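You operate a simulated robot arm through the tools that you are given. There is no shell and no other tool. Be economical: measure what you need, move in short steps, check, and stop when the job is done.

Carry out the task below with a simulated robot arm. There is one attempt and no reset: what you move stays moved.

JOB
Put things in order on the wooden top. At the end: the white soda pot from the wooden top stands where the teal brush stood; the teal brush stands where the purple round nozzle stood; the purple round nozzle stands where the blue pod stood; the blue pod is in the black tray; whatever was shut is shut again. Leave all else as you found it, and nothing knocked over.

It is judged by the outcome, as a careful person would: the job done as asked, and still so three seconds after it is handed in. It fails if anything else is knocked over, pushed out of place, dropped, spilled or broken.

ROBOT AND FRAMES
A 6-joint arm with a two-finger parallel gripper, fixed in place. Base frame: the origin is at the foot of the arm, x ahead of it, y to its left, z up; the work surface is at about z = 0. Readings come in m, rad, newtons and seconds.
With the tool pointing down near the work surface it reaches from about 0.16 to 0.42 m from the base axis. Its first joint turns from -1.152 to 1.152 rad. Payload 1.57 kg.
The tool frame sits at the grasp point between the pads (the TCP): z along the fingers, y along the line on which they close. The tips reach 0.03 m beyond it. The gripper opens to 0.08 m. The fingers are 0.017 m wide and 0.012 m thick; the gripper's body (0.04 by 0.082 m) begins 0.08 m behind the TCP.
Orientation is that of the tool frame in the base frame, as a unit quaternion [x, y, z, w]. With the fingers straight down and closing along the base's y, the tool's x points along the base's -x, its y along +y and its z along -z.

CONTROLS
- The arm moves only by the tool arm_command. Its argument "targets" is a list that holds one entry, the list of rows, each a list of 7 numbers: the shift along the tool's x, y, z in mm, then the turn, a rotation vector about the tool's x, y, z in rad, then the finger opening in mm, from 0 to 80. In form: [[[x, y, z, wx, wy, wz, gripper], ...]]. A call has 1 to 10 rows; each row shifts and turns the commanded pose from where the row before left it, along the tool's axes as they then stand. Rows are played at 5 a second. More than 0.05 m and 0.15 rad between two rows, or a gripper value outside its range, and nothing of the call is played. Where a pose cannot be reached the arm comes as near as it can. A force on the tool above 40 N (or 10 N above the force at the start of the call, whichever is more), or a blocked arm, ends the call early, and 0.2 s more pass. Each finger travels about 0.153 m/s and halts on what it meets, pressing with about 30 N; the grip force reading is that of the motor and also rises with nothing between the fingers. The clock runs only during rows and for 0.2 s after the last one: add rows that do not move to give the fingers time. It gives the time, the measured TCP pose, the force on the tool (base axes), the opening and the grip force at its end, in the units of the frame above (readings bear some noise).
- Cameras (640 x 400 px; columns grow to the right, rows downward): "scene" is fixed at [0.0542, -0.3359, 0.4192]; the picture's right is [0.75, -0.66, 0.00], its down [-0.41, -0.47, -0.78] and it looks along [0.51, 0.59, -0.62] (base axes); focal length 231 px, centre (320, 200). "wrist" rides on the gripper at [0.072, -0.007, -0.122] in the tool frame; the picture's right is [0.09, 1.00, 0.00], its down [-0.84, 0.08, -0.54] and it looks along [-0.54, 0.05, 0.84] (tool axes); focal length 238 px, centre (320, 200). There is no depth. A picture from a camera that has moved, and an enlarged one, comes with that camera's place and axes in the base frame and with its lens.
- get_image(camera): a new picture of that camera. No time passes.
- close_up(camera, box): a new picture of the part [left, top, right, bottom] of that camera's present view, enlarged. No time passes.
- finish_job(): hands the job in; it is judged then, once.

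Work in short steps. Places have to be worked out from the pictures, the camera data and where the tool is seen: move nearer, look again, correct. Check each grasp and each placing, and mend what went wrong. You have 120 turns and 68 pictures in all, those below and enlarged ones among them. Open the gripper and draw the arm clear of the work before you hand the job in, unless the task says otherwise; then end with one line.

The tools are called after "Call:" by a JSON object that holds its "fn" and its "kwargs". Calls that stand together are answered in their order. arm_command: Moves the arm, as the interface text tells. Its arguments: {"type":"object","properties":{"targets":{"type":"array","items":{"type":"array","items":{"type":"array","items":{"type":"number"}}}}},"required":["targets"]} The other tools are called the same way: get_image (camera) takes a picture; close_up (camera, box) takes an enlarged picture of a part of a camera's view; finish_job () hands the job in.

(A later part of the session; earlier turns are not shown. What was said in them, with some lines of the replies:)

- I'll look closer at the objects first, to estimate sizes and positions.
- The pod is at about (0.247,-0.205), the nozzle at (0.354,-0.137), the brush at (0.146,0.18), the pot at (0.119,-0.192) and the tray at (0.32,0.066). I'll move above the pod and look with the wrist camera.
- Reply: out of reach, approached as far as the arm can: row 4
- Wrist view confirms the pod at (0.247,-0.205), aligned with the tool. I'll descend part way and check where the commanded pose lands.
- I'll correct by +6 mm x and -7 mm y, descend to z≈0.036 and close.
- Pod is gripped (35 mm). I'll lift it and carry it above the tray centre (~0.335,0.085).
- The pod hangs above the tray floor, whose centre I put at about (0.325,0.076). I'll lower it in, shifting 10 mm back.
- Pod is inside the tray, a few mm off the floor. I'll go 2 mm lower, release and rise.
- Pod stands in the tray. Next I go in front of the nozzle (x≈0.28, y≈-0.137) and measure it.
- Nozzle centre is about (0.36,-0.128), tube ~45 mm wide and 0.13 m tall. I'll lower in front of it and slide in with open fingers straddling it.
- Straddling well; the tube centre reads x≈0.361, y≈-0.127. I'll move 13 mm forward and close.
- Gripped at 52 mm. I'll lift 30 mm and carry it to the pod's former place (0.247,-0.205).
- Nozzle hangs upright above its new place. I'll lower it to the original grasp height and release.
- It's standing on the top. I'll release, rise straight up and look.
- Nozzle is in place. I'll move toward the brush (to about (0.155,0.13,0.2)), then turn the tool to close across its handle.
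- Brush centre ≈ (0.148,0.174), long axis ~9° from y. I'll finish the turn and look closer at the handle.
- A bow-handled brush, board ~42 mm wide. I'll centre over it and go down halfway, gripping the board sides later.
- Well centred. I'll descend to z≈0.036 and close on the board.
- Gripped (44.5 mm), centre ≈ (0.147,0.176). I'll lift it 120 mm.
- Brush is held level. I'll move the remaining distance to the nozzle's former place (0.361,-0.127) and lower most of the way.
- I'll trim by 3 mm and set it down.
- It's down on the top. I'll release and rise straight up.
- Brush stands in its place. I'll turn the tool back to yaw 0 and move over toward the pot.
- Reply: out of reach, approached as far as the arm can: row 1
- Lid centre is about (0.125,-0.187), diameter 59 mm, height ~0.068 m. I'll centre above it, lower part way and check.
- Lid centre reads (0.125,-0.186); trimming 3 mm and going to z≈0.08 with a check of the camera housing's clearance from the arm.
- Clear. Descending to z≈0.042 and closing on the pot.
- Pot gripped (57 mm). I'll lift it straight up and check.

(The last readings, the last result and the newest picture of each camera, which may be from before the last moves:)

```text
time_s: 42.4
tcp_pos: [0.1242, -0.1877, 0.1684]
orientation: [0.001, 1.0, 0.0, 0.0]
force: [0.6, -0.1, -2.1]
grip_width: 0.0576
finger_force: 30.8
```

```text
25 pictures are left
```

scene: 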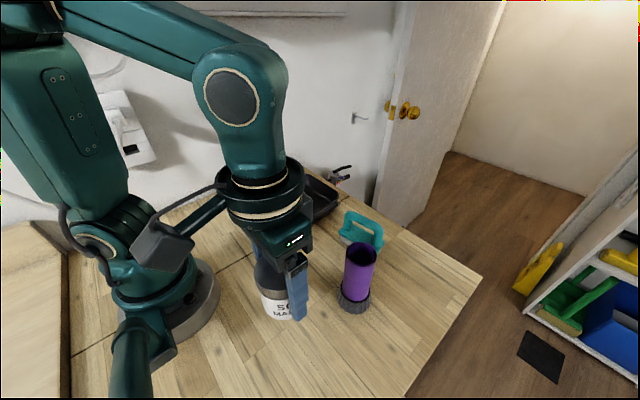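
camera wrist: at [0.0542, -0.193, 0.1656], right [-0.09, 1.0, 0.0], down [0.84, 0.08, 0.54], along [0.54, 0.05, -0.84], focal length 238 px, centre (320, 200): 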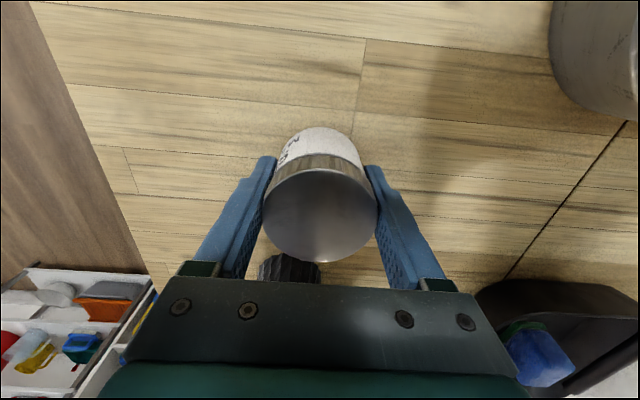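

Held well. I'll carry it around the base to above the brush's former place (0.147,0.175).

Call:
{"fn": "arm_command", "kwargs": {"targets": [[[-32, 33, 0, 0, 0, 0, 50], [-32, 33, 0, 0, 0, 0, 50], [-32, 33, 0, 0, 0, 0, 50], [0, 43, 0, 0, 0, 0, 50], [0, 43, 0, 0, 0, 0, 50], [0, 42, 0, 0, 0, 0, 50], [18, 34, 0, 0, 0, 0, 50], [18, 34, 0, 0, 0, 0, 50], [18, 34, 0, 0, 0, 0, 50], [18, 34, 0, 0, 0, 0, 50]]]}}

Call:
{"fn": "get_image", "kwargs": {"camera": "scene"}}

Call:
{"fn": "get_image", "kwargs": {"camera": "wrist"}}

```text
time_s: 44.6
tcp_pos: [0.1493, 0.1756, 0.1657]
orientation: [0.0, 1.0, 0.0, 0.0]
force: [0.0, 0.0, -2.0]
grip_width: 0.0575
finger_force: 30.4
```

```text
24 pictures are left
```

scene: 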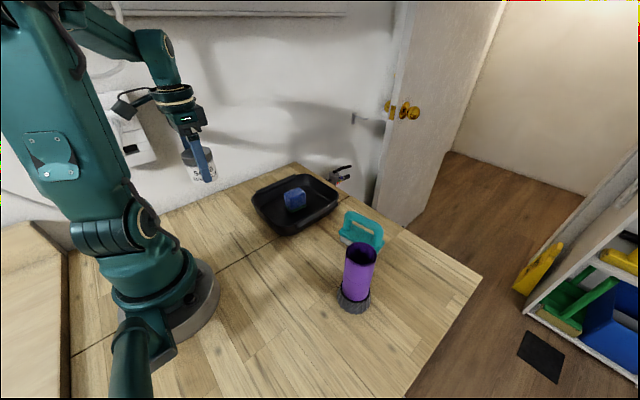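

```text
23 pictures are left
camera wrist: at [0.0772, 0.1683, 0.289], right [-0.09, 1.0, 0.0], down [0.84, 0.08, 0.54], along [0.54, 0.05, -0.84], focal length 238 px, centre (320, 200)
```

wrist: 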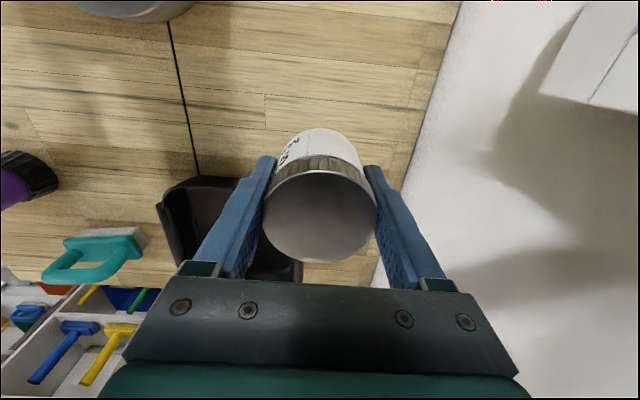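

Above target, clear of the wall. Lowering to the original grasp height.

Call:
{"fn": "arm_command", "kwargs": {"targets": [[[2, 0, 40, 0, 0, 0, 50], [0, 0, 40, 0, 0, 0, 50], [0, 0, 28, 0, 0, 0, 50], [0, 0, 10, 0, 0, 0, 50], [0, 0, 4, 0, 0, 0, 50], [0, 0, 0, 0, 0, 0, 50]]]}}

Call:
{"fn": "close_up", "kwargs": {"camera": "scene", "box": [140, 130, 300, 250]}}

```text
time_s: 46.0
tcp_pos: [0.1498, 0.1765, 0.0447]
orientation: [0.001, 1.0, 0.0, 0.001]
force: [-1.0, 0.6, -2.1]
grip_width: 0.0575
finger_force: 29.9
```

```text
3.33 times, centred on (220, 190) of scene
camera zoom: at [0.0542, -0.3359, 0.4192], right [0.75, -0.66, 0.0], down [-0.41, -0.47, -0.78], along [0.51, 0.59, -0.62], focal length 770 px, centre (653, 233)
```

zoom: 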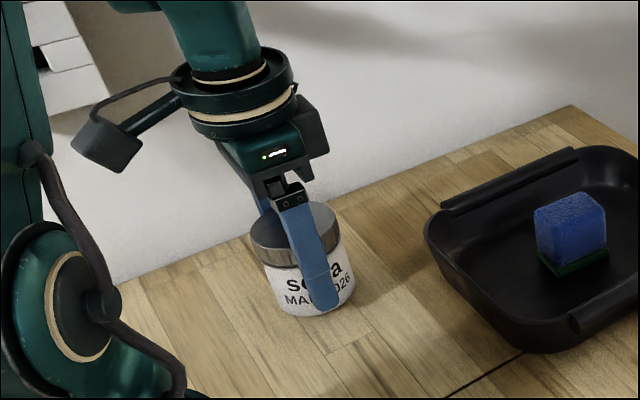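

Nearly down; 3 mm lower in small steps.

Call:
{"fn": "arm_command", "kwargs": {"targets": [[[2, 0, 2, 0, 0, 0, 50], [0, 0, 1, 0, 0, 0, 50], [0, 0, 0.5, 0, 0, 0, 50], [0, 0, 0, 0, 0, 0, 50]]]}}

```text
time_s: 47.0
tcp_pos: [0.1469, 0.1775, 0.042]
orientation: [-0.002, 1.0, 0.0, 0.001]
force: [3.8, -5.5, 25.0]
grip_width: 0.0575
finger_force: 30.4
```

Contact with the top is felt (25 N). I'll ease back 0.7 mm, release and rise.

Call:
{"fn": "arm_command", "kwargs": {"targets": [[[0, 0, -0.7, 0, 0, 0, 50], [0, 0, 0, 0, 0, 0, 62], [0, 0, 0, 0, 0, 0, 76], [0, 0, 0, 0, 0, 0, 76], [0, 0, -25, 0, 0, 0, 76], [0, 0, -40, 0, 0, 0, 76], [0, 0, -45, 0, 0, 0, 76], [0, 0, -40, 0, 0, 0, 76], [0, 0, 0, 0, 0, 0, 76]]]}}

Call:
{"fn": "get_image", "kwargs": {"camera": "wrist"}}

Call:
{"fn": "get_image", "kwargs": {"camera": "scene"}}

```text
time_s: 49.0
tcp_pos: [0.1494, 0.1758, 0.1948]
orientation: [0.0, 1.0, 0.001, 0.0]
force: [-0.3, 0.0, 0.2]
grip_width: 0.0758
finger_force: 0.0
```

```text
21 pictures are left
camera wrist: at [0.0771, 0.1682, 0.3169], right [-0.09, 1.0, 0.0], down [0.84, 0.08, 0.54], along [0.54, 0.05, -0.84], focal length 238 px, centre (320, 200)
```

wrist: 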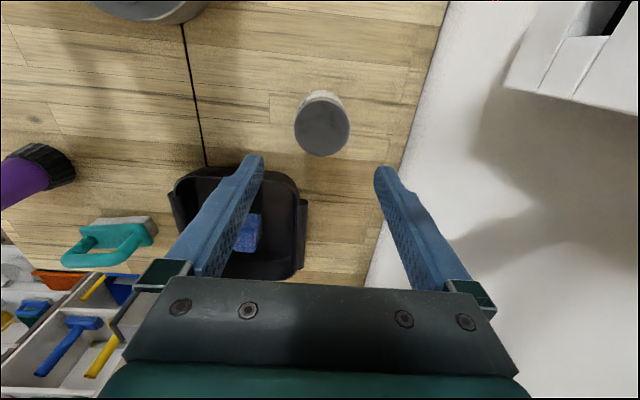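

```text
20 pictures are left
```

scene: 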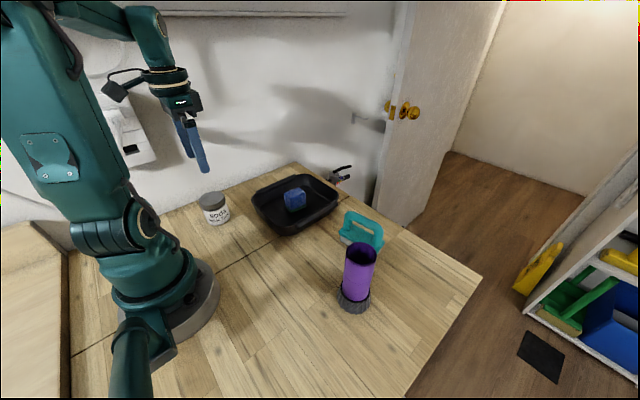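

All four items stand in their places. I'll draw the arm to a clear, raised position and take a last look.

Call:
{"fn": "arm_command", "kwargs": {"targets": [[[-15, -40, -20, 0, 0, 0, 80], [-15, -40, -20, 0, 0, 0, 80], [-15, -40, -20, 0, 0, 0, 80], [-15, -40, -20, 0, 0, 0, 80], [-10, -40, 0, 0, 0, 0, 80], [0, 0, 0, 0, 0, 0, 80]]]}}

Call:
{"fn": "get_image", "kwargs": {"camera": "wrist"}}

Call:
{"fn": "close_up", "kwargs": {"camera": "scene", "box": [180, 160, 400, 330]}}

```text
time_s: 50.4
tcp_pos: [0.215, -0.0217, 0.2749]
orientation: [0.0, 1.0, 0.0, 0.0]
force: [-0.1, -0.4, -0.5]
grip_width: 0.0799
finger_force: 0.0
```

```text
19 pictures are left
camera wrist: at [0.1427, -0.0292, 0.3972], right [-0.09, 1.0, 0.0], down [0.84, 0.08, 0.54], along [0.54, 0.05, -0.84], focal length 238 px, centre (320, 200)
```

wrist: 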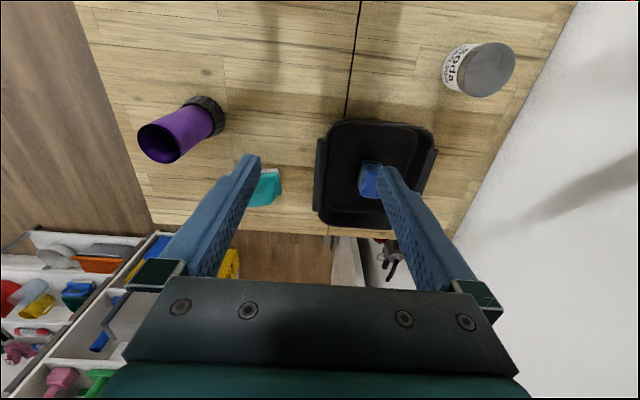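

```text
2.35 times, centred on (290, 245) of scene
camera zoom: at [0.0542, -0.3359, 0.4192], right [0.75, -0.66, 0.0], down [-0.41, -0.47, -0.78], along [0.51, 0.59, -0.62], focal length 543 px, centre (391, 94)
```

zoom: 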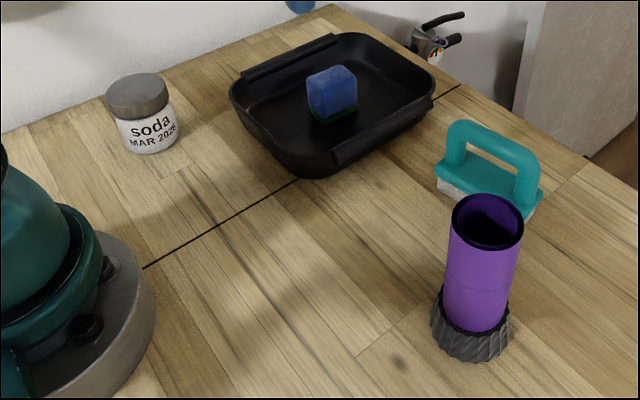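

Everything stands upright where asked, the gripper is open and the arm is clear, so I'm handing in.

Call:
{"fn": "finish_job", "kwargs": {}}

```text
The job is handed in.
```

The job is done and handed in: the soda pot is where the brush stood, the brush is where the nozzle stood, the nozzle is where the pod stood, and the pod is in the black tray; nothing was knocked over, and nothing had to be opened or shut.
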